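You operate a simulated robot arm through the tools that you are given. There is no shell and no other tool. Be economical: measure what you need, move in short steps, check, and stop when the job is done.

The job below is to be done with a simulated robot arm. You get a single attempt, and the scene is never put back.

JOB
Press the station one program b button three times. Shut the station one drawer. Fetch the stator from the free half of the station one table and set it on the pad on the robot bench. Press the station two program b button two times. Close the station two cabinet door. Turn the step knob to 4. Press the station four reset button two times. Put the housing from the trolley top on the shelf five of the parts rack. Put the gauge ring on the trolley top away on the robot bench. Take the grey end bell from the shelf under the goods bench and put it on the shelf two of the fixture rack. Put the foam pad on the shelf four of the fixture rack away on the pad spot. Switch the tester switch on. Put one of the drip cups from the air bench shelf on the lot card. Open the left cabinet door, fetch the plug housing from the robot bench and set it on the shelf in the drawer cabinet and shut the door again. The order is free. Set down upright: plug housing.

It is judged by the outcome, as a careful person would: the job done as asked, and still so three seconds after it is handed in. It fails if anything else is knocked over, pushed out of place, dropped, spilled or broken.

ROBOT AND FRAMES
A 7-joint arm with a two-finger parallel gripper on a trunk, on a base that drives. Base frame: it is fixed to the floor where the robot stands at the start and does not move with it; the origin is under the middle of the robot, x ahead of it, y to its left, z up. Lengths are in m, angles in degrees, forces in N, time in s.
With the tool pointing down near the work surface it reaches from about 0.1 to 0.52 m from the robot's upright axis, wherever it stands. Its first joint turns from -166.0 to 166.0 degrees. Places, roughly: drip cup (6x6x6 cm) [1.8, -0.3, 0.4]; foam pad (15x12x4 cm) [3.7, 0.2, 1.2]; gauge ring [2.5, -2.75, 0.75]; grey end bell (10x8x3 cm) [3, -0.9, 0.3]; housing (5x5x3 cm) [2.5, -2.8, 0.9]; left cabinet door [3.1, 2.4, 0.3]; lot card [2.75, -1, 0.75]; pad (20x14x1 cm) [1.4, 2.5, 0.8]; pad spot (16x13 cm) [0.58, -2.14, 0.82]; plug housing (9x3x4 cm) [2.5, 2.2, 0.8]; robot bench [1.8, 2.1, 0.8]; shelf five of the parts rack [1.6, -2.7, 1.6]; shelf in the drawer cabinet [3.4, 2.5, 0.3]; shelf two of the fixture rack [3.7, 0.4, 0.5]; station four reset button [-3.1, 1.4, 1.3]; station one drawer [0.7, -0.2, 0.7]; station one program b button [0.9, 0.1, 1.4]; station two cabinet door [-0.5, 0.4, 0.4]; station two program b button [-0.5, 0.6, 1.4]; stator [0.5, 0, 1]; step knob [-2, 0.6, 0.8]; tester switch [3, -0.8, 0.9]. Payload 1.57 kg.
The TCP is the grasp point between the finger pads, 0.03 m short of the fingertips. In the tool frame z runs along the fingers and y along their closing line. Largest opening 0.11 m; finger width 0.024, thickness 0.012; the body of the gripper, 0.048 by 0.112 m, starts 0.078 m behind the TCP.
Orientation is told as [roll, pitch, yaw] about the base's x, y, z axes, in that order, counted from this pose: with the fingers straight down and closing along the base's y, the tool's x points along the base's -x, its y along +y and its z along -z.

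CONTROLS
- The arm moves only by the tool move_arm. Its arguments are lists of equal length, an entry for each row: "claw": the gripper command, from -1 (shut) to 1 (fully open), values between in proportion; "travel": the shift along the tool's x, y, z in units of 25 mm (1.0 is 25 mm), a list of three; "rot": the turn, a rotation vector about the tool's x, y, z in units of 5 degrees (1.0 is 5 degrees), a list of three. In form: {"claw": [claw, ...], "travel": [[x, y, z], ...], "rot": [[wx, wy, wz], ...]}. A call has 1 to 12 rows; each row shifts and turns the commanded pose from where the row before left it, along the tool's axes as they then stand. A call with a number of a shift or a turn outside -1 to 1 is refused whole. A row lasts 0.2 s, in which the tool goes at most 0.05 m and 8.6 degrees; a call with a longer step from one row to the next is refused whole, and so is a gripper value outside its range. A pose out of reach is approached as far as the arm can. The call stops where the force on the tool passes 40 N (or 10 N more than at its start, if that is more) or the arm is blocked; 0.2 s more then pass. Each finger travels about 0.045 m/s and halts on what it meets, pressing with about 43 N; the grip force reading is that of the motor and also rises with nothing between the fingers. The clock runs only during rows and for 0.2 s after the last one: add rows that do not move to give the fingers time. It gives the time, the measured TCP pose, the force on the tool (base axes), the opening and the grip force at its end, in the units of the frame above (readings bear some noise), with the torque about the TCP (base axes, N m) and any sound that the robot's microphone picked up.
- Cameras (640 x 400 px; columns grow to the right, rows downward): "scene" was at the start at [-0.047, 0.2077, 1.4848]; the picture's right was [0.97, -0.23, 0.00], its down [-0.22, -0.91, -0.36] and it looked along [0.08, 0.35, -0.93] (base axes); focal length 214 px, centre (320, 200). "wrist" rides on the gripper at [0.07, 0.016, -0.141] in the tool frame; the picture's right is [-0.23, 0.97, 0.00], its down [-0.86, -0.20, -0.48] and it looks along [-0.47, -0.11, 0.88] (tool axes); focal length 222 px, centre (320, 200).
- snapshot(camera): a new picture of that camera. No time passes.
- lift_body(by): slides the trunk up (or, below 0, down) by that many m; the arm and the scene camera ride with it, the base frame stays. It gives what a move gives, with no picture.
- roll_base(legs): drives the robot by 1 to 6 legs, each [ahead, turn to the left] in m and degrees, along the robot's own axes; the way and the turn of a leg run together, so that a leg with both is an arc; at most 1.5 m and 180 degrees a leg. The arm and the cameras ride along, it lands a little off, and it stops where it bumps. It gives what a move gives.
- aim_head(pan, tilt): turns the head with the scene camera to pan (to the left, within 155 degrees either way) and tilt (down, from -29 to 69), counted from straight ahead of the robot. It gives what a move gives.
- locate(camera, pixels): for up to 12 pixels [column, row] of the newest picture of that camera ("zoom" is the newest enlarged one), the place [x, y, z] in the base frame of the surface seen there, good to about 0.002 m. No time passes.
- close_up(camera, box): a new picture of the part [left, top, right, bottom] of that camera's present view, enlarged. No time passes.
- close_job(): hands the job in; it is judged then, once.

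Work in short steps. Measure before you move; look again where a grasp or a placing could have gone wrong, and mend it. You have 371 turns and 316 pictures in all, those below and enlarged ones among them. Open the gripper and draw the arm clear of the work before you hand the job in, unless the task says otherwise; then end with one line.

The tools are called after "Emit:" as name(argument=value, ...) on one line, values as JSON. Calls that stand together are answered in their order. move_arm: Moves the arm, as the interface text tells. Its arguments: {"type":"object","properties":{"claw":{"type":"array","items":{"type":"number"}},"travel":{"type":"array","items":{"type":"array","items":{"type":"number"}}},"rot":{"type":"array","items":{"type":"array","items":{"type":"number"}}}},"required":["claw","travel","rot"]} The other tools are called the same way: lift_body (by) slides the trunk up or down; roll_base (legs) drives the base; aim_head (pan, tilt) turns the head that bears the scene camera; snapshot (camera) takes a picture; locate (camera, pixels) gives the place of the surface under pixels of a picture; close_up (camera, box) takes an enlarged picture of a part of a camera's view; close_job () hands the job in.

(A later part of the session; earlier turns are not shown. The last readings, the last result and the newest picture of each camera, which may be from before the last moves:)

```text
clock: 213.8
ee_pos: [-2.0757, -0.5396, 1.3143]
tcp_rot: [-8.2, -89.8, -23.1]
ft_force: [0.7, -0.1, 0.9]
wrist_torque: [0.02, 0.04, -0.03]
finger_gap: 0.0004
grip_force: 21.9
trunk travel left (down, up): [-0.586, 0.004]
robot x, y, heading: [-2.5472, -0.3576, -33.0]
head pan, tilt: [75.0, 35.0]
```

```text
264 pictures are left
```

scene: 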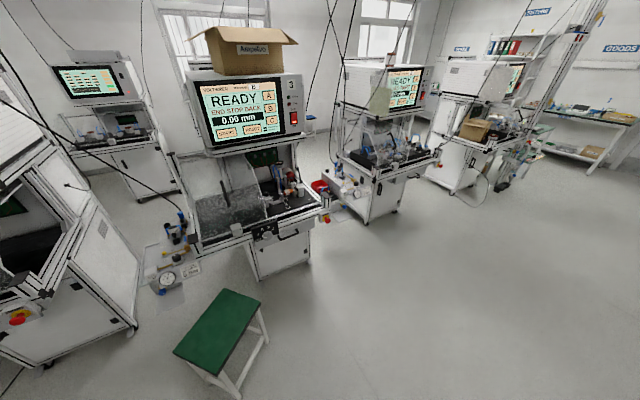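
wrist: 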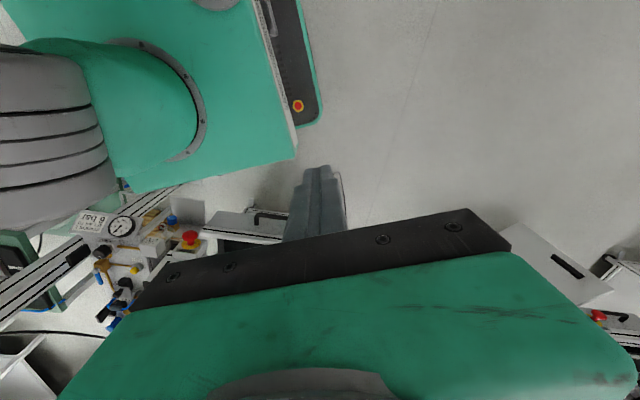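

Emit:
locate(camera="scene", pixels=[[176, 350], [212, 374], [259, 299], [225, 291], [267, 338], [266, 228], [240, 228], [300, 225], [200, 245], [325, 208]])

Emit:
close_up(camera="scene", box=[230, 200, 330, 270])

```text
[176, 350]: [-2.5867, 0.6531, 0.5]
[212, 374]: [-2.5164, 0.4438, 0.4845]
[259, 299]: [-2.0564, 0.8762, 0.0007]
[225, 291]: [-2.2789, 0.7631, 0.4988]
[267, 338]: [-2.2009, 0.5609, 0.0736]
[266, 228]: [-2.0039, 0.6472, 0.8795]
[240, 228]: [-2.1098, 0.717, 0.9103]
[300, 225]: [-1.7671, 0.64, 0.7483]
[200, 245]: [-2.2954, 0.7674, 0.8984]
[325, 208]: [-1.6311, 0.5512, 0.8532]
```

```text
5.71 times, centred on (280, 235) of scene
```

zoom: 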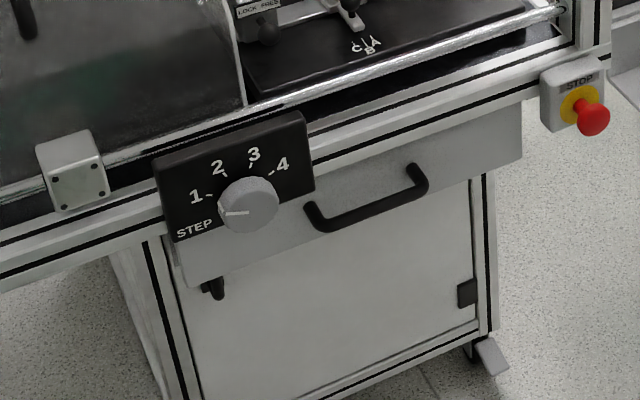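

The knob pointer is near 1. I drive to (-2.0,-0.05), facing the station.

Emit:
roll_base(legs=[[0, 62.3], [0.62, 0], [0, 42]])

Emit:
lift_body(by=-0.4)

Emit:
aim_head(pan=0, tilt=30)

Emit:
snapshot(camera="scene")

```text
clock: 221.9
ee_pos: [-1.942, 0.4446, 1.315]
tcp_rot: [-8.2, -89.7, 80.7]
ft_force: [0.0, -0.3, -0.3]
wrist_torque: [0.03, -0.02, 0.0]
finger_gap: 0.0001
grip_force: 21.5
trunk travel left (down, up): [-0.586, 0.004]
robot x, y, heading: [-2.0075, -0.0552, 70.8]
head pan, tilt: [75.0, 35.0]
```

```text
clock: 225.8
ee_pos: [-1.9418, 0.4455, 0.9149]
tcp_rot: [-7.2, -89.7, 79.8]
ft_force: [0.3, 0.4, 0.5]
wrist_torque: [0.0, -0.03, -0.02]
finger_gap: 0.0002
grip_force: 21.2
trunk travel left (down, up): [-0.186, 0.404]
robot x, y, heading: [-2.0066, -0.0579, 70.4]
head pan, tilt: [75.0, 35.0]
```

```text
clock: 227.2
ee_pos: [-1.9418, 0.446, 0.914]
tcp_rot: [-7.4, -89.6, 79.9]
ft_force: [0.5, -0.1, 0.4]
wrist_torque: [-0.03, -0.01, 0.03]
finger_gap: 0.0
grip_force: 21.3
trunk travel left (down, up): [-0.186, 0.404]
robot x, y, heading: [-2.0063, -0.0574, 70.8]
head pan, tilt: [0.0, 30.0]
```

```text
262 pictures are left
```

scene: 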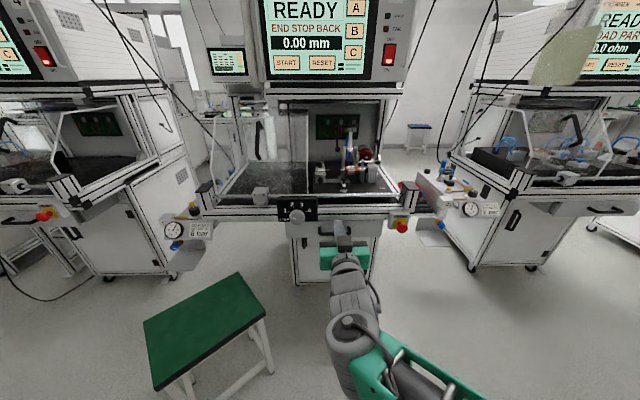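

Emit:
close_up(camera="scene", box=[260, 180, 350, 240])

Emit:
locate(camera="zoom", pixels=[[260, 247], [225, 245], [300, 250], [265, 215], [160, 180], [390, 180], [260, 280], [160, 300]])

```text
6.67 times, centred on (305, 210) of scene
```

zoom: 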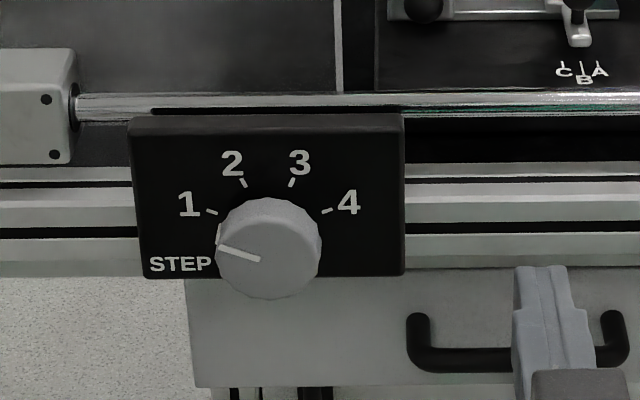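

```text
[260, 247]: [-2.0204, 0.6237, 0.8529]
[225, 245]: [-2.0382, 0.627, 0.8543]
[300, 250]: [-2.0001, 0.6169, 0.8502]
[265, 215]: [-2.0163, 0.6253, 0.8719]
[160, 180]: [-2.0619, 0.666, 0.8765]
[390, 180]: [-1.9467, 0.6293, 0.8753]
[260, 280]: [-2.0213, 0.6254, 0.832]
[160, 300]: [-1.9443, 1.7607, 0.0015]
```

Knob face centre ≈ (-2.017,0.622,0.852), Ø≈0.056, pointer at 1 (about 160°), 4 lies at ~20°: about 140° clockwise. I move in front of it, open the fingers and pre-turn by -70°.

Emit:
move_arm(claw=[0.5, 0.5, 0.5, 0.5, 0.5, 0.5], travel=[[0.42, 0.84, 0], [0.42, 0.84, 0], [0.41, 0.83, 0], [0.41, 0.83, 0], [0.41, 0.83, 0], [0.41, 0.83, 0]], rot=[[0, 0, 0], [0, 0, 0], [0, 0, 0], [0, 0, 0], [0, 0, 0], [0, 0, 0]])

Emit:
move_arm(claw=[0.5, 0.5, 0.5, 0.5, 0.5, 0.5, 0.5], travel=[[0, 0, 0], [0, 0, 0], [0, 0, 0], [0, 0, 0], [0, 0, 0], [0, 0, 0], [0, 0, 0]], rot=[[0, 0, -1], [0, 0, -1], [0, 0, -1], [0, 0, -1], [0, 0, -1], [0, 0, -1], [0, 0, -1]])

Emit:
move_arm(claw=[0.5, 0.5, 0.5, 0.5, 0.5, 0.5, 0.5], travel=[[0, 0, 0], [0, 0, 0], [0, 0, 0], [0, 0, 0], [0, 0, 0], [0, 0, 0], [0, 0, 0]], rot=[[0, 0, -1], [0, 0, -1], [0, 0, -1], [0, 0, -1], [0, 0, -1], [0, 0, -1], [0, 0, -1]])

Emit:
snapshot(camera="scene")

Emit:
snapshot(camera="wrist")

```text
clock: 228.6
ee_pos: [-2.0609, 0.4829, 0.8512]
tcp_rot: [-3.9, -89.7, 76.4]
ft_force: [-0.2, 0.3, 0.5]
wrist_torque: [0.02, 0.0, -0.01]
finger_gap: 0.0825
grip_force: 0.1
trunk travel left (down, up): [-0.186, 0.404]
robot x, y, heading: [-2.009, -0.0549, 70.8]
head pan, tilt: [0.0, 30.0]
```

```text
clock: 230.2
ee_pos: [-2.0607, 0.4818, 0.8518]
tcp_rot: [-89.7, -55.0, 162.2]
ft_force: [0.1, -0.2, -0.2]
wrist_torque: [-0.04, 0.0, 0.01]
finger_gap: 0.0826
grip_force: 0.0
trunk travel left (down, up): [-0.186, 0.404]
robot x, y, heading: [-2.0046, -0.0582, 70.7]
head pan, tilt: [0.0, 30.0]
```

```text
clock: 231.8
ee_pos: [-2.0613, 0.4825, 0.8525]
tcp_rot: [-89.7, -20.0, 162.6]
ft_force: [0.1, 0.1, -0.4]
wrist_torque: [0.02, 0.03, 0.01]
finger_gap: 0.0827
grip_force: 0.0
trunk travel left (down, up): [-0.186, 0.404]
robot x, y, heading: [-2.0108, -0.0609, 70.5]
head pan, tilt: [0.0, 30.0]
```

```text
260 pictures are left
```

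scene: 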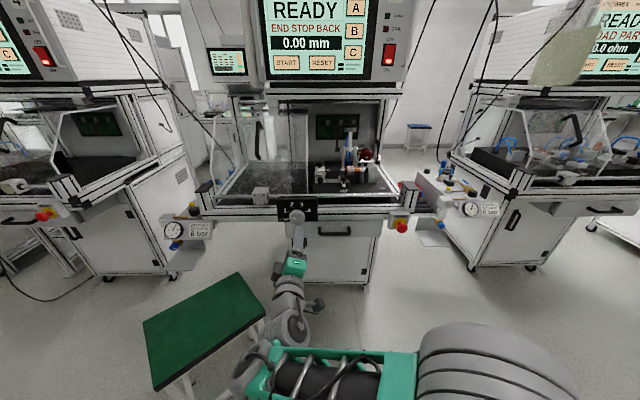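

```text
259 pictures are left
```

wrist: 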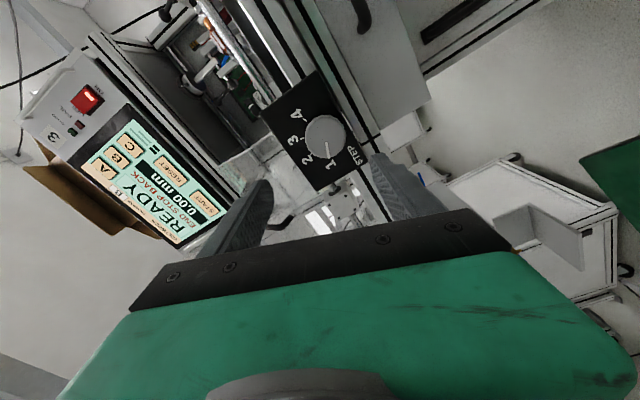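

Aligned laterally (within 1 mm). I advance 135 mm carefully.

Emit:
move_arm(claw=[0.5, 0.5, 0.5, 0.5, 0.5, 0.5], travel=[[0, 0, 1], [0, 0, 1], [0, 0, 1], [0, 0, 1], [0, 0, 0.9], [0, 0, 0.5]], rot=[[0, 0, 0], [0, 0, 0], [0, 0, 0], [0, 0, 0], [0, 0, 0], [0, 0, 0]])

Emit:
snapshot(camera="wrist")

Emit:
close_up(camera="scene", box=[250, 170, 350, 240])

```text
clock: 233.2
ee_pos: [-2.0203, 0.6127, 0.8527]
tcp_rot: [-89.8, -20.1, 162.5]
ft_force: [-0.7, 0.2, 0.2]
wrist_torque: [0.01, -0.02, -0.01]
finger_gap: 0.0825
grip_force: 0.0
trunk travel left (down, up): [-0.186, 0.404]
robot x, y, heading: [-2.0089, -0.0557, 70.6]
head pan, tilt: [0.0, 30.0]
```

```text
258 pictures are left
```

wrist: 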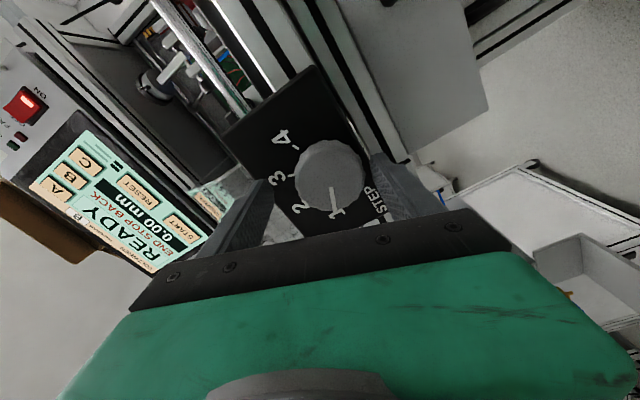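

```text
5.71 times, centred on (300, 205) of scene
```

zoom: 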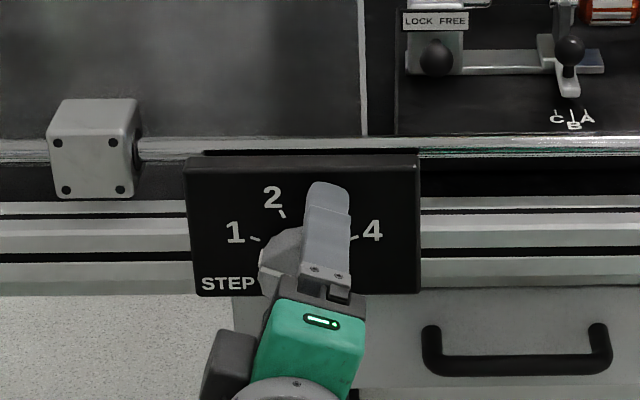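

The fingers straddle the knob. Close on it.

Emit:
move_arm(claw=[-1, -1, -1, -1, -1], travel=[[0, 0, 0], [0, 0, 0], [0, 0, 0], [0, 0, 0], [0, 0, 0]], rot=[[0, 0, 0], [0, 0, 0], [0, 0, 0], [0, 0, 0], [0, 0, 0]])

Emit:
move_arm(claw=[-1, -1, -1, -1, -1, -1], travel=[[0, 0, 0], [0, 0, 0], [0, 0, 0], [0, 0, 0], [0, 0, 0], [0, 0, 0]], rot=[[0, 0, 1], [0, 0, 1], [0, 0, 1], [0, 0, 1], [0, 0, 1], [0, 0, 1]])

Emit:
snapshot(camera="wrist")

```text
clock: 234.6
ee_pos: [-2.023, 0.6132, 0.8446]
tcp_rot: [-88.9, -19.8, 162.5]
ft_force: [-2.2, 14.2, -8.6]
wrist_torque: [0.63, -0.18, 0.88]
finger_gap: 0.0554
grip_force: 44.8
trunk travel left (down, up): [-0.186, 0.404]
robot x, y, heading: [-2.0083, -0.0577, 70.9]
head pan, tilt: [0.0, 30.0]
stopped in row 5: the force on the tool passed its limit at 41 N (the readings are from after the stop); the commanded pose is now the measured one
```

```text
clock: 236.0
ee_pos: [-2.0233, 0.6136, 0.8445]
tcp_rot: [-88.7, -49.9, 161.7]
ft_force: [-5.1, 17.5, -8.5]
wrist_torque: [0.93, -0.31, 0.04]
finger_gap: 0.0556
grip_force: 45.5
trunk travel left (down, up): [-0.186, 0.404]
robot x, y, heading: [-2.0061, -0.0561, 70.6]
head pan, tilt: [0.0, 30.0]
```

```text
256 pictures are left
```

wrist: 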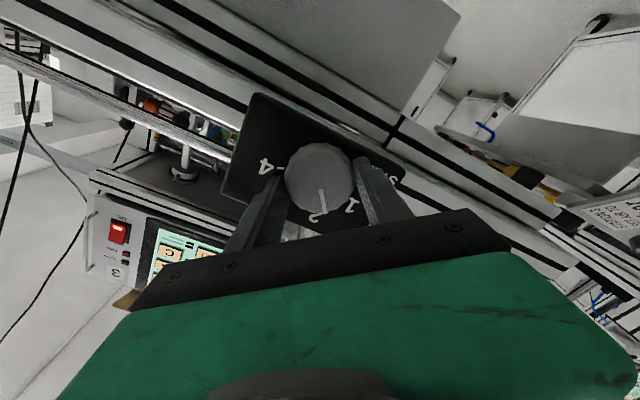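

The knob turns with the tool. Continue turning.

Emit:
move_arm(claw=[-1, -1, -1, -1, -1, -1, -1, -1, -1, -1, -1], travel=[[0, 0, 0], [0, 0, 0], [0, 0, 0], [0, 0, 0], [0, 0, 0], [0, 0, 0], [0, 0, 0], [0, 0, 0], [0, 0, 0], [0, 0, 0], [0, 0, 0]], rot=[[0, 0, 1], [0, 0, 1], [0, 0, 1], [0, 0, 1], [0, 0, 1], [0, 0, 1], [0, 0, 1], [0, 0, 1], [0, 0, 1], [0, 0, 1], [0, 0, 1]])

Emit:
move_arm(claw=[-1, -1, -1, -1, -1, -1, -1, -1, -1, -1], travel=[[0, 0, 0], [0, 0, 0], [0, 0, 0], [0, 0, 0], [0, 0, 0], [0, 0, 0], [0, 0, 0], [0, 0, 0], [0, 0, 0], [0, 0, 0]], rot=[[0, 0, 1], [0, 0, 1], [0, 0, 1], [0, 0, 1], [0, 0, 1], [0, 0, 1], [0, 0, 1], [0, 0, 1], [0, 0, 1], [0, 0, 1]])

Emit:
snapshot(camera="wrist")

Emit:
close_up(camera="scene", box=[250, 170, 350, 240])

```text
clock: 238.4
ee_pos: [-2.0211, 0.6125, 0.8461]
tcp_rot: [86.7, -75.0, -14.2]
ft_force: [2.6, 1.7, -7.8]
wrist_torque: [0.49, -0.12, -0.47]
finger_gap: 0.0552
grip_force: 45.3
trunk travel left (down, up): [-0.186, 0.404]
robot x, y, heading: [-2.0047, -0.0606, 71.1]
head pan, tilt: [0.0, 30.0]
```

```text
clock: 240.6
ee_pos: [-2.0195, 0.6131, 0.8462]
tcp_rot: [88.8, -25.2, -16.9]
ft_force: [22.5, -7.6, -16.6]
wrist_torque: [-0.19, -1.2, 0.46]
finger_gap: 0.055
grip_force: 44.7
trunk travel left (down, up): [-0.186, 0.404]
robot x, y, heading: [-2.0083, -0.0513, 70.6]
head pan, tilt: [0.0, 30.0]
```

```text
255 pictures are left
```

wrist: 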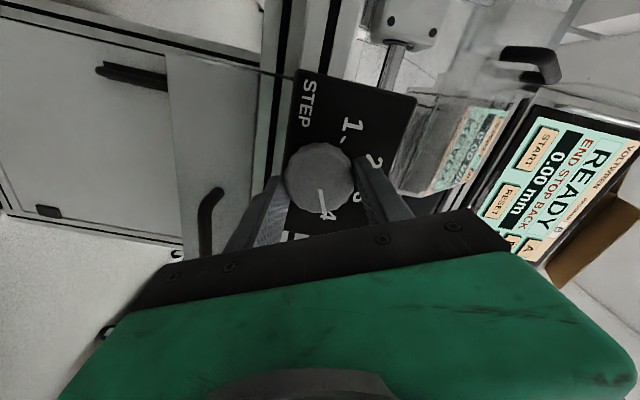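

```text
5.71 times, centred on (300, 205) of scene
```

zoom: 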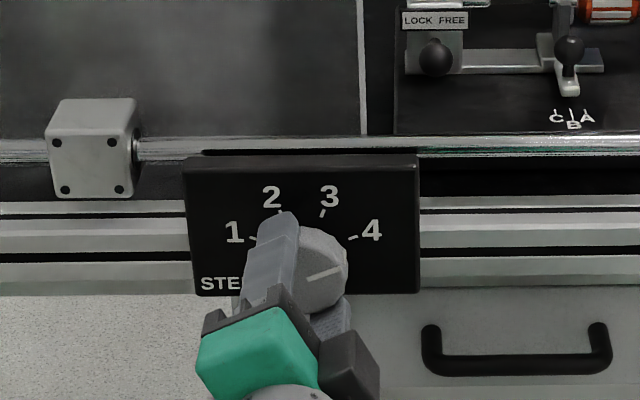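

The pointer seems at 4. I release and withdraw to check.

Emit:
move_arm(claw=[0.5, 0.5, 0.5, 0.5, 0.5], travel=[[0, 0, 0], [0, 0, 0], [0, 0, 0], [0, 0, 0], [0, 0, 0]], rot=[[0, 0, 0], [0, 0, 0], [0, 0, 0], [0, 0, 0], [0, 0, 0]])

Emit:
move_arm(claw=[0.5, 0.5, 0.5, 0.5, 0.5, 0.5], travel=[[0, 0, -1], [0, 0, -1], [0, 0, -1], [0, 0, -1], [0, 0, -1], [0, 0, -1]], rot=[[0, 0, 0], [0, 0, 0], [0, 0, 0], [0, 0, 0], [0, 0, 0], [0, 0, 0]])

Emit:
close_up(camera="scene", box=[250, 170, 350, 240])

```text
clock: 241.8
ee_pos: [-2.0231, 0.6128, 0.8476]
tcp_rot: [89.1, -25.1, -17.1]
ft_force: [-1.0, 0.4, -0.3]
wrist_torque: [0.01, -0.01, 0.02]
finger_gap: 0.0825
grip_force: 0.1
trunk travel left (down, up): [-0.186, 0.404]
robot x, y, heading: [-2.0061, -0.0595, 70.8]
head pan, tilt: [0.0, 30.0]
```

```text
clock: 243.2
ee_pos: [-2.0649, 0.4685, 0.8488]
tcp_rot: [89.1, -25.3, -17.0]
ft_force: [0.2, 0.2, -1.2]
wrist_torque: [0.03, -0.01, 0.01]
finger_gap: 0.0825
grip_force: 0.1
trunk travel left (down, up): [-0.186, 0.404]
robot x, y, heading: [-2.0102, -0.0577, 70.7]
head pan, tilt: [0.0, 30.0]
```

```text
5.71 times, centred on (300, 205) of scene
```

zoom: 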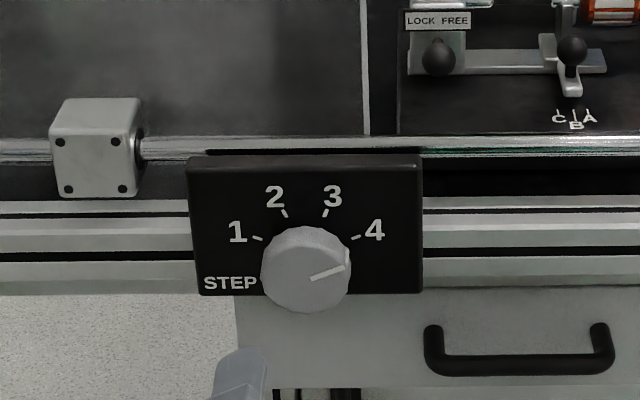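

The knob stands at 4. I back away and return the tool to pointing down for the stator.

Emit:
roll_base(legs=[[-0.35, 0]])

Emit:
move_arm(claw=[-1, -1, -1, -1, -1, -1, -1, -1, -1, -1, -1, -1], travel=[[0, 0, 0], [0, 0, 0], [0, 0, 0], [0, 0, 0], [0, 0, 0], [0, 0, 0], [0, 0, 0], [0, 0, 0], [0, 0, 0], [0, 0, 0], [0, 0, 0], [0, 0, 0]], rot=[[0, 0, -1], [0, 0, -1], [0, 0, -1], [0, 0, -1], [0, 0, -1], [0, 0, -1], [0, 0, -1], [0, 0, -1], [0, 0, -1], [0, 0, -1], [0, 0, -1], [0, 0, -1]])

Emit:
move_arm(claw=[-1, -1, -1, -1, -1, -1, -1, -1, -1, -1, -1, -1], travel=[[-1, 0, 0], [-1, 0, 0], [-0.5, 0, 0], [-0.5, 0, 0.5], [-0.5, 0, 0.5], [0, 0, 0], [0, 0, 0], [0, 0, 0], [0, 0, 0], [0, 0, 0], [0, 0, 0], [0, 0, 0]], rot=[[0, 0, -1], [0, 1, 0], [0, 1, 0], [0, 1, 0], [0, 1, 0], [0, 1, 0], [0, 1, 0], [0, 1, 0], [0, 1, 0], [0, 1, 0], [0, 1, 0], [0, 1, 0]])

Emit:
move_arm(claw=[-1, -1, -1, -1, -1, -1, -1], travel=[[0, 0, 0], [0, 0, 0], [0, 0, 0], [0, 0, 0], [0, 0, 0], [0, 0, 0], [0, 0, 0]], rot=[[0, 1, 0], [0, 1, 0], [0, 1, 0], [0, 1, 0], [0, 1, 0], [0, 1, 0], [0, 1, 0]])

```text
clock: 245.5
ee_pos: [-2.1794, 0.1392, 0.849]
tcp_rot: [89.1, -25.2, -16.9]
ft_force: [-0.4, -0.1, 0.1]
wrist_torque: [0.02, 0.02, 0.0]
finger_gap: 0.0827
grip_force: 0.1
trunk travel left (down, up): [-0.186, 0.404]
robot x, y, heading: [-2.122, -0.3874, 70.5]
head pan, tilt: [0.0, 30.0]
```

```text
clock: 248.1
ee_pos: [-2.1804, 0.1393, 0.8494]
tcp_rot: [80.8, -85.2, -8.1]
ft_force: [0.4, 0.8, 0.4]
wrist_torque: [0.02, -0.03, 0.01]
finger_gap: 0.0005
grip_force: 20.7
trunk travel left (down, up): [-0.186, 0.404]
robot x, y, heading: [-2.1228, -0.3882, 70.8]
head pan, tilt: [0.0, 30.0]
```

```text
clock: 250.7
ee_pos: [-2.1681, 0.1685, 0.9295]
tcp_rot: [-0.2, -34.1, 72.7]
ft_force: [0.0, -0.3, 0.6]
wrist_torque: [0.01, -0.01, 0.01]
finger_gap: 0.0
grip_force: 21.4
trunk travel left (down, up): [-0.186, 0.404]
robot x, y, heading: [-2.124, -0.3833, 70.4]
head pan, tilt: [0.0, 30.0]
```

```text
clock: 252.3
ee_pos: [-2.191, 0.1808, 0.92]
tcp_rot: [4.5, -5.3, 72.8]
ft_force: [0.4, -0.6, 1.0]
wrist_torque: [0.03, 0.0, 0.02]
finger_gap: 0.0
grip_force: 21.0
out of reach, approached as far as the arm can: row 4, 5, 6
trunk travel left (down, up): [-0.186, 0.404]
robot x, y, heading: [-2.1243, -0.3834, 70.6]
head pan, tilt: [0.0, 30.0]
```

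Emit:
move_arm(claw=[-1, -1, -1, -1, -1, -1], travel=[[1, 0, 0], [1, 0, 0], [1, 0, 0], [1, 0, 0], [1, 0, 0], [1, 0, 0]], rot=[[0, 0, 0], [0, 0, 0], [0, 0, 0], [0, 0, 0], [0.45, 0.53, 0], [0.45, 0.53, 0]])

Emit:
lift_body(by=0.25)

```text
clock: 253.7
ee_pos: [-2.2322, 0.0356, 0.9055]
tcp_rot: [-0.2, 0.2, 73.1]
ft_force: [-0.7, -0.2, 0.9]
wrist_torque: [0.01, -0.04, 0.0]
finger_gap: 0.0
grip_force: 21.5
trunk travel left (down, up): [-0.186, 0.404]
robot x, y, heading: [-2.1251, -0.3869, 70.7]
head pan, tilt: [0.0, 30.0]
```

```text
clock: 256.3
ee_pos: [-2.2323, 0.0373, 1.1565]
tcp_rot: [-0.1, 0.0, 73.1]
ft_force: [0.4, -0.9, -0.4]
wrist_torque: [0.0, 0.02, -0.03]
finger_gap: 0.0001
grip_force: 20.9
trunk travel left (down, up): [-0.436, 0.154]
robot x, y, heading: [-2.1212, -0.3898, 70.6]
head pan, tilt: [0.0, 30.0]
```

Tool is straight down. Drive to the front of station one again.

Emit:
roll_base(legs=[[0, -89], [0.8, 0], [0.8, 0], [0, 24.2], [1.0, 0], [0, 66.3]])

Emit:
aim_head(pan=15, tilt=40)

Emit:
snapshot(camera="scene")

```text
clock: 277.1
ee_pos: [0.242, -0.4499, 1.1571]
tcp_rot: [-0.1, 0.0, 72.3]
ft_force: [0.6, -0.3, -0.3]
wrist_torque: [0.02, 0.01, 0.0]
finger_gap: 0.0001
grip_force: 21.4
trunk travel left (down, up): [-0.436, 0.154]
robot x, y, heading: [0.3474, -0.8785, 69.9]
head pan, tilt: [0.0, 30.0]
```

```text
clock: 277.8
ee_pos: [0.2421, -0.4488, 1.1561]
tcp_rot: [0.0, 0.0, 72.4]
ft_force: [-1.2, 0.2, 0.1]
wrist_torque: [-0.01, 0.0, 0.03]
finger_gap: 0.0001
grip_force: 21.1
trunk travel left (down, up): [-0.436, 0.154]
robot x, y, heading: [0.3493, -0.8788, 70.1]
head pan, tilt: [15.0, 40.0]
```

```text
252 pictures are left
```

scene: 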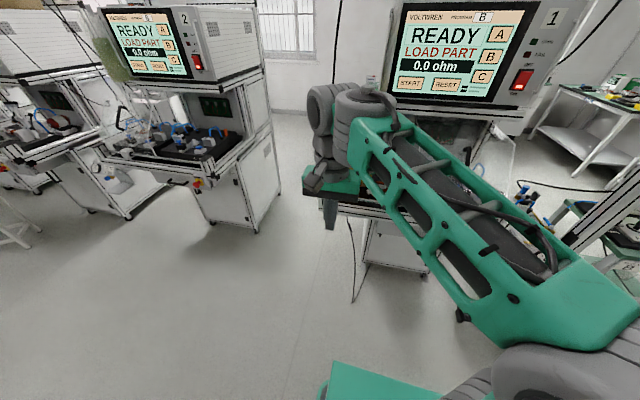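

I drive 0.45 m closer; the tool passes above the table at z 1.157.

Emit:
roll_base(legs=[[0.42, 1.5]])

Emit:
snapshot(camera="wrist")

```text
clock: 280.4
ee_pos: [0.3718, -0.0518, 1.158]
tcp_rot: [-0.1, 0.0, 73.8]
ft_force: [-0.3, -0.5, 0.0]
wrist_torque: [-0.01, -0.01, -0.04]
finger_gap: 0.0
grip_force: 21.4
trunk travel left (down, up): [-0.436, 0.154]
robot x, y, heading: [0.4872, -0.4737, 71.4]
head pan, tilt: [15.0, 40.0]
```

```text
251 pictures are left
```

wrist: 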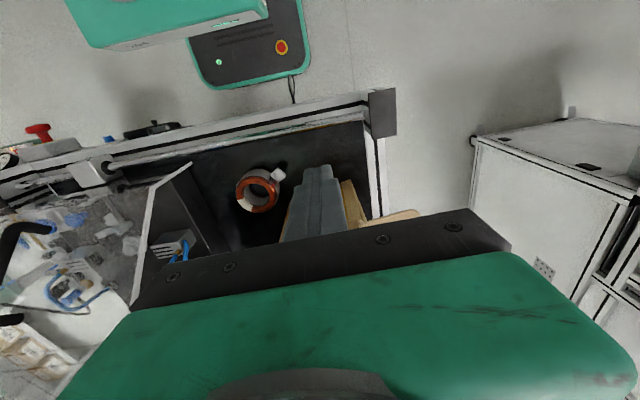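

The stator is at (258,190) in the wrist picture. Enlarge and measure.

Emit:
close_up(camera="wrist", box=[210, 150, 330, 230])

Emit:
locate(camera="zoom", pixels=[[150, 200], [350, 210], [250, 100], [250, 330], [350, 135], [250, 210], [165, 130], [330, 300], [100, 100], [270, 170]])

```text
5.00 times, centred on (270, 190) of wrist
```

zoom: 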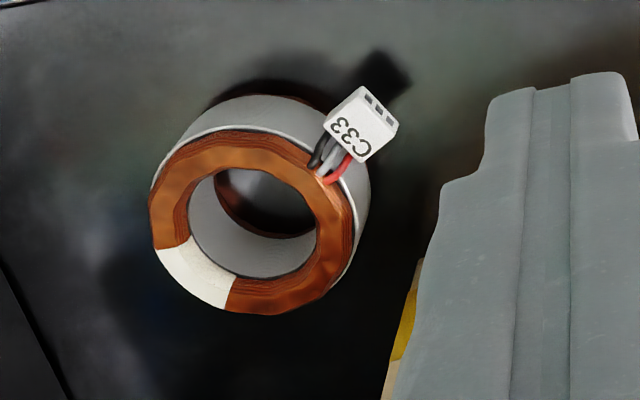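

```text
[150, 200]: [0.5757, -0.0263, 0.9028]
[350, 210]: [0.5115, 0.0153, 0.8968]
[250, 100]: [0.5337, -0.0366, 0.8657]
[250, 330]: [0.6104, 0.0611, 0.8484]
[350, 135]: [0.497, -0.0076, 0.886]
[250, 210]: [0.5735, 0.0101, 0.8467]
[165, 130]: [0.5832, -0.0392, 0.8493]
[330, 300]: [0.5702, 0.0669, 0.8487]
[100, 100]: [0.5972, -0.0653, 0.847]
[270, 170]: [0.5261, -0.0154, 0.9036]
```

Emit:
locate(camera="wrist", pixels=[[190, 166], [165, 185], [136, 290], [205, 245], [345, 200], [350, 185], [400, 212], [270, 240], [110, 165], [300, 130], [385, 100]])

```text
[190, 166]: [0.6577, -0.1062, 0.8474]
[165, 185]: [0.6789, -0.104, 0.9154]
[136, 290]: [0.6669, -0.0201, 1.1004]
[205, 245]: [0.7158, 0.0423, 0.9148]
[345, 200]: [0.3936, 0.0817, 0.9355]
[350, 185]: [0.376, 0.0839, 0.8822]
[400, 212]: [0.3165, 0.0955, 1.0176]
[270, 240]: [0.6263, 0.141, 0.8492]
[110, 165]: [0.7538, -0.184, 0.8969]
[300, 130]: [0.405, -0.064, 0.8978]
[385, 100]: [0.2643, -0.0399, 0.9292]
```

The guard is ~0.14 m right of the ring and the carton is left; I'll grip along the front–back diameter, so move above the ring and turn the tool by -90°.

Emit:
move_arm(claw=[1, 1, 1, 1, 1, 1, 1], travel=[[-0.56, -0.866, 0], [-0.56, -0.866, 0], [-0.56, -0.866, 0], [-0.56, -0.866, 0], [-0.56, -0.866, 0], [-0.56, -0.866, 0], [-0.56, -0.866, 0]], rot=[[0, 0, 0], [0, 0, 0], [0, 0, 0], [0, 0, 0], [0, 0, 0], [0, 0, 0], [0, 0, 0]])

Emit:
move_arm(claw=[1, 1, 1, 1, 1, 1, 1, 1, 1], travel=[[0, 0, 0], [0, 0, 0], [0, 0, 0], [0, 0, 0], [0, 0, 0], [0, 0, 0], [0, 0, 0], [0, 0, 0], [0, 0, 0]], rot=[[0, 0, -1], [0, 0, -1], [0, 0, -1], [0, 0, -1], [0, 0, -1], [0, 0, -1], [0, 0, -1], [0, 0, -1], [0, 0, -1]])

Emit:
move_arm(claw=[1, 1, 1, 1, 1, 1, 1, 1, 1], travel=[[0, 0, 0], [0, 0, 0], [0, 0, 0], [0, 0, 0], [0, 0, 0], [0, 0, 0], [0, 0, 0], [0, 0, 0], [0, 0, 0]], rot=[[0, 0, -1], [0, 0, -1], [0, 0, -1], [0, 0, -1], [0, 0, -1], [0, 0, -1], [0, 0, -1], [0, 0, -1], [0, 0, -1]])

Emit:
snapshot(camera="wrist")

```text
clock: 282.0
ee_pos: [0.5448, -0.0017, 1.1589]
tcp_rot: [-0.1, 0.0, 73.9]
ft_force: [-0.7, 0.3, 0.0]
wrist_torque: [0.01, 0.04, 0.0]
finger_gap: 0.1101
grip_force: 0.2
trunk travel left (down, up): [-0.436, 0.154]
robot x, y, heading: [0.4866, -0.4759, 71.7]
head pan, tilt: [15.0, 40.0]
```

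```text
clock: 284.0
ee_pos: [0.5437, 0.0002, 1.1563]
tcp_rot: [0.0, 0.1, 118.9]
ft_force: [-0.2, 0.1, 0.8]
wrist_torque: [-0.03, 0.01, 0.02]
finger_gap: 0.1102
grip_force: 0.1
trunk travel left (down, up): [-0.436, 0.154]
robot x, y, heading: [0.4877, -0.478, 71.3]
head pan, tilt: [15.0, 40.0]
```

```text
clock: 286.0
ee_pos: [0.5447, -0.0007, 1.1572]
tcp_rot: [-0.1, 0.1, 164.0]
ft_force: [0.7, -0.5, 0.9]
wrist_torque: [0.01, 0.02, 0.0]
finger_gap: 0.11
grip_force: 0.0
trunk travel left (down, up): [-0.436, 0.154]
robot x, y, heading: [0.4876, -0.4753, 71.6]
head pan, tilt: [15.0, 40.0]
```

```text
249 pictures are left
```

wrist: 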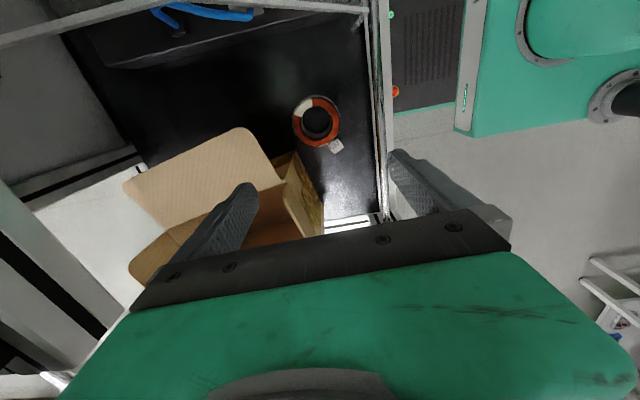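

Emit:
close_up(camera="wrist", box=[270, 80, 370, 160])

Emit:
locate(camera="wrist", pixels=[[294, 122], [339, 118], [316, 96], [318, 145], [316, 120], [290, 165], [245, 130], [310, 205]])

```text
5.00 times, centred on (320, 120) of wrist
```

zoom: 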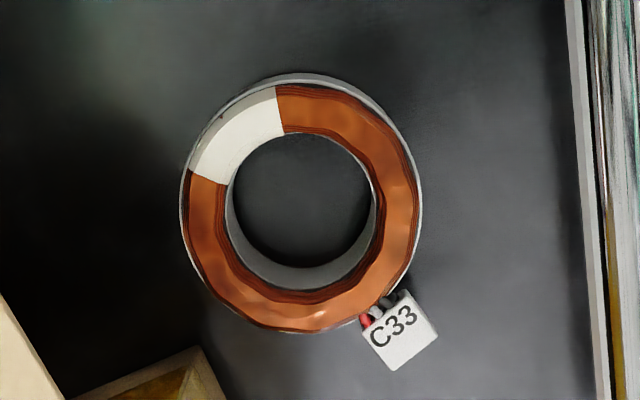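

```text
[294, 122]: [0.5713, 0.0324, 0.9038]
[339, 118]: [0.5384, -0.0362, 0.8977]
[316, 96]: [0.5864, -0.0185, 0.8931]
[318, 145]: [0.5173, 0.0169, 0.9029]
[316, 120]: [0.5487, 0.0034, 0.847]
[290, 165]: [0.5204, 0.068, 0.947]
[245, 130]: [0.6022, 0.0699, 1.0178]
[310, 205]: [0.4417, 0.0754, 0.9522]
```

Emit:
locate(camera="wrist", pixels=[[241, 130], [262, 152], [278, 178], [284, 184], [298, 155], [320, 195], [322, 215], [255, 140]])

```text
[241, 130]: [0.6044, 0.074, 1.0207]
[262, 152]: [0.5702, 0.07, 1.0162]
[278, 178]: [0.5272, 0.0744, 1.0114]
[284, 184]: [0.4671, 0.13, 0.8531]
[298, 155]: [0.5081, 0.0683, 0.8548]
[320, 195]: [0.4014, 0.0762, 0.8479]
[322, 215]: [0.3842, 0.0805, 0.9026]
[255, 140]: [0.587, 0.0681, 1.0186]
```

Flap edge clearance is about 1 cm with a 94 mm opening. I centre (+9 mm along tool x) and descend in two stages.

Emit:
move_arm(claw=[0.71, 0.71, 0.71, 0.71, 0.71, 0.71, 0.71], travel=[[0.37, 0, 0], [0, 0, 0], [0, 0, 1], [0, 0, 1], [0, 0, 1], [0, 0, 1], [0, 0, 1]], rot=[[0, 0, 0], [0, 0, 0], [0, 0, 0], [0, 0, 0], [0, 0, 0], [0, 0, 0], [0, 0, 0]])

Emit:
snapshot(camera="wrist")

```text
clock: 287.6
ee_pos: [0.5535, -0.0028, 1.0308]
tcp_rot: [-0.1, 0.1, 163.8]
ft_force: [-0.7, 0.2, -0.3]
wrist_torque: [-0.01, 0.01, 0.0]
finger_gap: 0.094
grip_force: 0.1
trunk travel left (down, up): [-0.436, 0.154]
robot x, y, heading: [0.4878, -0.4786, 71.4]
head pan, tilt: [15.0, 40.0]
```

```text
247 pictures are left
```

wrist: 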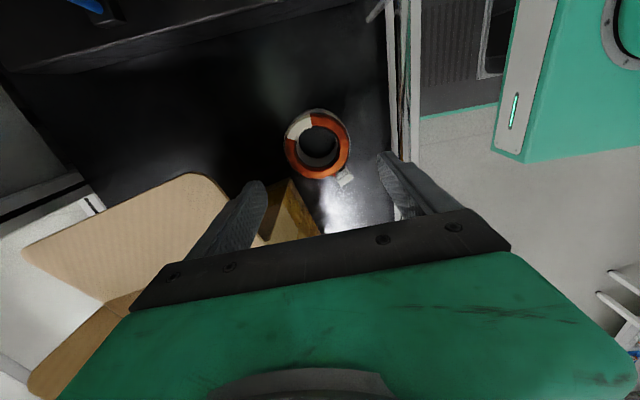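

Clear so far; continue down to z 0.885.

Emit:
move_arm(claw=[0.71, 0.71, 0.71, 0.71, 0.71, 0.71, 0.71, 0.71], travel=[[0, 0, 0.75], [0, 0, 0.75], [0, 0, 0.75], [0, 0, 0.75], [0, 0, 0.75], [0, 0, 0.75], [0, 0, 0.75], [0, 0, 0.6]], rot=[[0, 0, 0], [0, 0, 0], [0, 0, 0], [0, 0, 0], [0, 0, 0], [0, 0, 0], [0, 0, 0], [0, 0, 0]])

Emit:
snapshot(camera="wrist")

```text
clock: 289.4
ee_pos: [0.5535, -0.0021, 0.8845]
tcp_rot: [0.0, 0.1, 163.8]
ft_force: [-0.1, 0.2, 0.8]
wrist_torque: [-0.01, 0.01, -0.01]
finger_gap: 0.0937
grip_force: 0.1
trunk travel left (down, up): [-0.436, 0.154]
robot x, y, heading: [0.4847, -0.4761, 71.4]
head pan, tilt: [15.0, 40.0]
```

```text
246 pictures are left
```

wrist: 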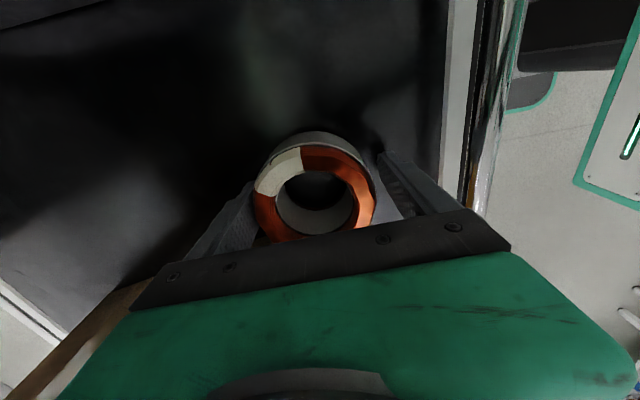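

The fingers straddle the ring. Close and then lift straight up.

Emit:
move_arm(claw=[-1, -1, -1, -1], travel=[[0, 0, 0], [0, 0, 0], [0, 0, 0], [0, 0, 0]], rot=[[0, 0, 0], [0, 0, 0], [0, 0, 0], [0, 0, 0]])

Emit:
move_arm(claw=[-1, -1, -1, -1, -1, -1, -1, -1, -1], travel=[[0, 0, -0.5], [0, 0, -1], [0, 0, -1], [0, 0, -1], [0, 0, -1], [0, 0, -1], [0, 0, -1], [0, 0, -1], [0, 0, -1]], rot=[[0, 0, 0], [0, 0, 0], [0, 0, 0], [0, 0, 0], [0, 0, 0], [0, 0, 0], [0, 0, 0], [0, 0, 0], [0, 0, 0]])

Emit:
snapshot(camera="wrist")

```text
clock: 290.4
ee_pos: [0.553, -0.0021, 0.8846]
tcp_rot: [0.1, 0.1, 163.8]
ft_force: [1.7, 3.2, 0.5]
wrist_torque: [0.44, -0.18, -0.01]
finger_gap: 0.0844
grip_force: 43.1
trunk travel left (down, up): [-0.436, 0.154]
robot x, y, heading: [0.4885, -0.4756, 71.0]
head pan, tilt: [15.0, 40.0]
```

```text
clock: 292.4
ee_pos: [0.5529, -0.0041, 1.0968]
tcp_rot: [0.0, 0.1, 163.8]
ft_force: [-0.3, 0.0, 0.6]
wrist_torque: [0.0, 0.0, -0.01]
finger_gap: 0.0
grip_force: 21.1
trunk travel left (down, up): [-0.436, 0.154]
robot x, y, heading: [0.4906, -0.4771, 71.7]
head pan, tilt: [15.0, 40.0]
```

```text
245 pictures are left
```

wrist: 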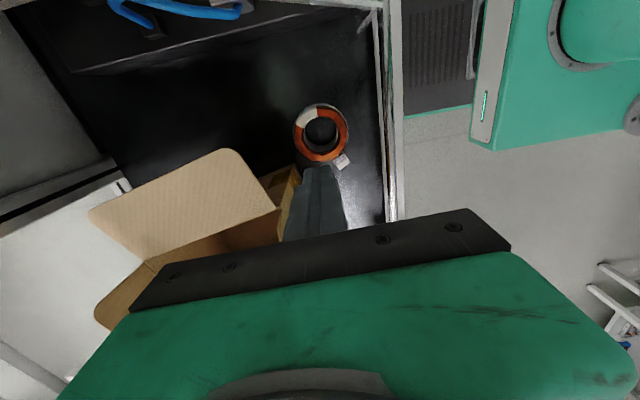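

The ring slipped out of the grip: my centre estimate must be off. Measure again.

Emit:
close_up(camera="wrist", box=[270, 80, 370, 180])

Emit:
locate(camera="zoom", pixels=[[330, 130], [330, 360], [215, 240], [440, 240], [330, 245], [320, 110], [245, 160], [410, 160], [410, 320], [250, 325]])

```text
4.00 times, centred on (320, 130) of wrist
```

zoom: 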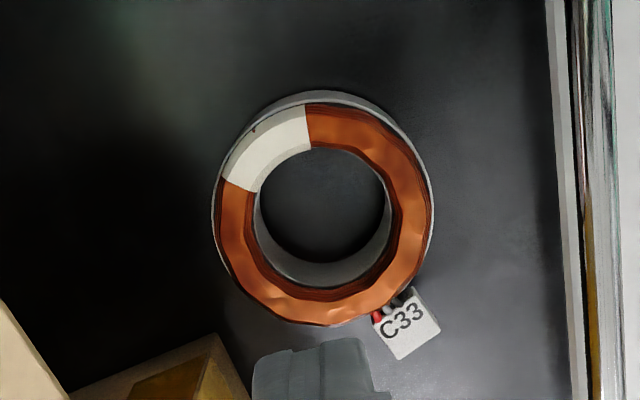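

```text
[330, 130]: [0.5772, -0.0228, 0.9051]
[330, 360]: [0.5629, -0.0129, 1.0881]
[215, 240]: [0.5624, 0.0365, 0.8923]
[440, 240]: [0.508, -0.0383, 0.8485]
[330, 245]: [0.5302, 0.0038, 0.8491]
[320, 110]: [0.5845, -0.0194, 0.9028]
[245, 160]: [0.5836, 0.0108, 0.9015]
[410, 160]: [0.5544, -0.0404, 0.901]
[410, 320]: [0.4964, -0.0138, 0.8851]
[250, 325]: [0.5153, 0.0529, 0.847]
```

Emit:
locate(camera="zoom", pixels=[[236, 214], [408, 214], [322, 127], [322, 302], [262, 155], [383, 274], [383, 154], [262, 274]])

```text
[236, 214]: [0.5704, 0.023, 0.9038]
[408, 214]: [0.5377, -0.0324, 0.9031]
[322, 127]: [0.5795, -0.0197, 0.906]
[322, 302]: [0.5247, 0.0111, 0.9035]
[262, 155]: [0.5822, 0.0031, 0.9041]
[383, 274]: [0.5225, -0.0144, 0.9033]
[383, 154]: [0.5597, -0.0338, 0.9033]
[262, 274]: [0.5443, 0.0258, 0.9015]
```

Centre is (0.5525,-0.0047), OD ≈0.083, so the grasp was right but slipped when lifting. I descend again, centred and slightly deeper, grip longer, and lift slowly.

Emit:
move_arm(claw=[0.75, 0.75, 0.75, 0.75, 0.75, 0.75, 0.75, 0.75, 0.75, 0.75, 0.75], travel=[[0, 0, 0], [0, 0, 0], [0, 0.04, 0.85], [0, 0, 0.85], [0, 0, 0.85], [0, 0, 0.85], [0, 0, 0.85], [0, 0, 0.85], [0, 0, 0.85], [0, 0, 0.85], [0, 0, 0.85]], rot=[[0, 0, 0], [0, 0, 0], [0, 0, 0], [0, 0, 0], [0, 0, 0], [0, 0, 0], [0, 0, 0], [0, 0, 0], [0, 0, 0], [0, 0, 0], [0, 0, 0]])

Emit:
move_arm(claw=[0.75, 0.75], travel=[[0, 0, 0.5], [0, 0, 0.5]], rot=[[0, 0, 0], [0, 0, 0]])

Emit:
snapshot(camera="wrist")

```text
clock: 294.8
ee_pos: [0.5538, -0.0027, 0.9057]
tcp_rot: [0.0, 0.1, 163.8]
ft_force: [-0.1, 1.1, 0.4]
wrist_torque: [-0.01, -0.02, 0.04]
finger_gap: 0.0965
grip_force: 0.1
trunk travel left (down, up): [-0.436, 0.154]
robot x, y, heading: [0.4832, -0.4776, 71.4]
head pan, tilt: [15.0, 40.0]
```

```text
clock: 295.4
ee_pos: [0.5535, -0.0037, 0.8802]
tcp_rot: [0.0, 0.1, 163.7]
ft_force: [-0.9, -0.4, 0.7]
wrist_torque: [-0.01, -0.02, -0.02]
finger_gap: 0.096
grip_force: 0.1
trunk travel left (down, up): [-0.436, 0.154]
robot x, y, heading: [0.4861, -0.4757, 71.5]
head pan, tilt: [15.0, 40.0]
```

```text
243 pictures are left
```

wrist: 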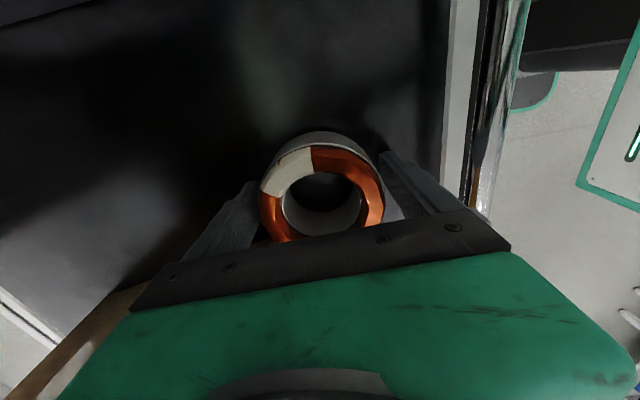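

I check centring from this close view.

Emit:
close_up(camera="wrist", box=[220, 110, 420, 260])

Emit:
locate(camera="zoom", pixels=[[140, 250], [510, 280], [330, 140], [200, 170], [450, 170], [330, 90], [160, 330], [500, 330], [250, 200], [420, 200]])

```text
2.67 times, centred on (320, 185) of wrist
```

zoom: 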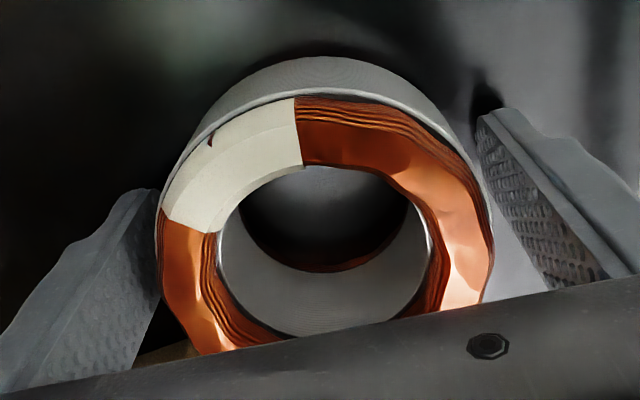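

```text
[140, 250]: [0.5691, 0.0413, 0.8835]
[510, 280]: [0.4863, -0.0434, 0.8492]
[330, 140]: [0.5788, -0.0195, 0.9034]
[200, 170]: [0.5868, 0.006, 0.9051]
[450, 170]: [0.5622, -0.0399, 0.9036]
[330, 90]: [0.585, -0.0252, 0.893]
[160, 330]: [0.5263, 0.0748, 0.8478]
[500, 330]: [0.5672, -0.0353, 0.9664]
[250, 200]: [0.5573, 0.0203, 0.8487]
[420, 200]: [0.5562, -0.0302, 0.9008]
```

Centring is within 2 mm. Grip, hold, and lift a little.

Emit:
move_arm(claw=[-1, -1, -1, -1, -1, -1, -1], travel=[[0, 0, 0], [0, 0, 0], [0, 0, 0], [0, 0, 0], [0, 0, 0], [0, 0, 0], [0, 0, 0]], rot=[[0, 0, 0], [0, 0, 0], [0, 0, 0], [0, 0, 0], [0, 0, 0], [0, 0, 0], [0, 0, 0]])

Emit:
snapshot(camera="wrist")

Emit:
move_arm(claw=[-1, -1, -1, -1], travel=[[0, 0, -0.2], [0, 0, -0.2], [0, 0, -0.2], [0, 0, -0.2]], rot=[[0, 0, 0], [0, 0, 0], [0, 0, 0], [0, 0, 0]])

Emit:
snapshot(camera="wrist")

```text
clock: 297.0
ee_pos: [0.5527, -0.0038, 0.8796]
tcp_rot: [0.0, 0.1, 163.8]
ft_force: [0.0, -0.7, 0.2]
wrist_torque: [0.08, 0.04, 0.14]
finger_gap: 0.0844
grip_force: 43.2
trunk travel left (down, up): [-0.436, 0.154]
robot x, y, heading: [0.4854, -0.4747, 71.5]
head pan, tilt: [15.0, 40.0]
```

```text
241 pictures are left
```

wrist: 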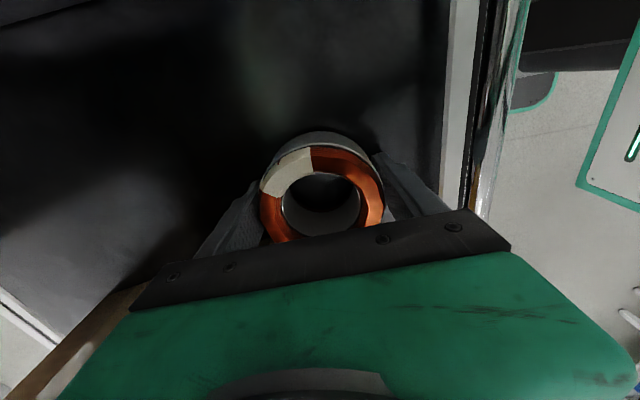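

```text
clock: 298.0
ee_pos: [0.5519, -0.0023, 0.9017]
tcp_rot: [0.2, 0.0, 163.7]
ft_force: [0.0, -0.8, -9.1]
wrist_torque: [0.01, -0.07, 0.03]
finger_gap: 0.0841
grip_force: 42.7
trunk travel left (down, up): [-0.436, 0.154]
robot x, y, heading: [0.4878, -0.4731, 71.4]
head pan, tilt: [15.0, 40.0]
```

```text
240 pictures are left
```

wrist: 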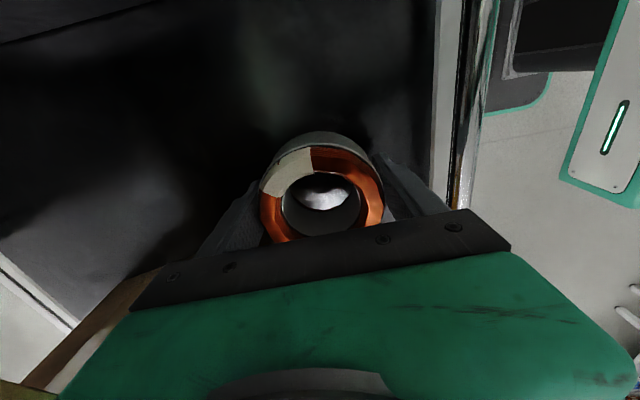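

It holds now (9 N of weight). I lift on gently.

Emit:
move_arm(claw=[-1, -1, -1, -1, -1, -1, -1, -1, -1, -1, -1, -1], travel=[[0, 0, -0.2], [0, 0, -0.3], [0, 0, -0.4], [0, 0, -0.4], [0, 0, -0.4], [0, 0, -0.4], [0, 0, -0.4], [0, 0, -0.4], [0, 0, -0.4], [0, 0, -0.4], [0, 0, -0.4], [0, 0, -0.3]], rot=[[0, 0, 0], [0, 0, 0], [0, 0, 0], [0, 0, 0], [0, 0, 0], [0, 0, 0], [0, 0, 0], [0, 0, 0], [0, 0, 0], [0, 0, 0], [0, 0, 0], [0, 0, 0]])

Emit:
move_arm(claw=[-1, -1, -1, -1, -1, -1, -1, -1, -1, -1, -1, -1], travel=[[0, 0, -0.3], [0, 0, -0.4], [0, 0, -0.4], [0, 0, -0.4], [0, 0, -0.4], [0, 0, -0.4], [0, 0, -0.4], [0, 0, -0.4], [0, 0, -0.4], [0, 0, -0.4], [0, 0, -0.4], [0, 0, -0.2]], rot=[[0, 0, 0], [0, 0, 0], [0, 0, 0], [0, 0, 0], [0, 0, 0], [0, 0, 0], [0, 0, 0], [0, 0, 0], [0, 0, 0], [0, 0, 0], [0, 0, 0], [0, 0, 0]])

Emit:
snapshot(camera="wrist")

```text
clock: 300.6
ee_pos: [0.5533, -0.0034, 1.0129]
tcp_rot: [0.0, 0.0, 163.9]
ft_force: [-0.2, 0.0, -9.0]
wrist_torque: [-0.04, -0.06, 0.0]
finger_gap: 0.084
grip_force: 42.9
trunk travel left (down, up): [-0.436, 0.154]
robot x, y, heading: [0.4874, -0.4735, 71.5]
head pan, tilt: [15.0, 40.0]
```

```text
clock: 303.2
ee_pos: [0.5523, -0.0038, 1.1241]
tcp_rot: [0.1, 0.2, 163.9]
ft_force: [0.2, 0.7, -8.6]
wrist_torque: [0.02, -0.05, 0.02]
finger_gap: 0.0843
grip_force: 43.5
trunk travel left (down, up): [-0.436, 0.154]
robot x, y, heading: [0.4909, -0.476, 71.3]
head pan, tilt: [15.0, 40.0]
```

```text
239 pictures are left
```

wrist: 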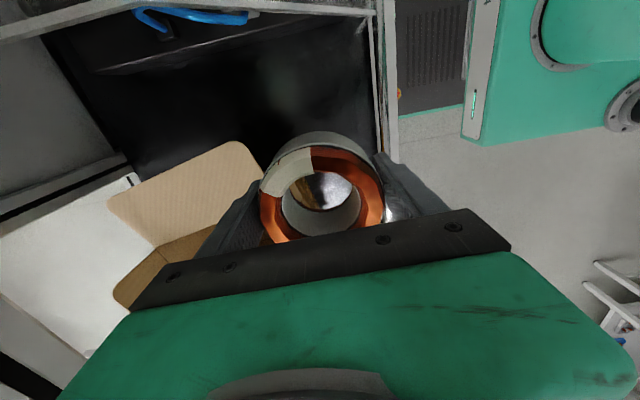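

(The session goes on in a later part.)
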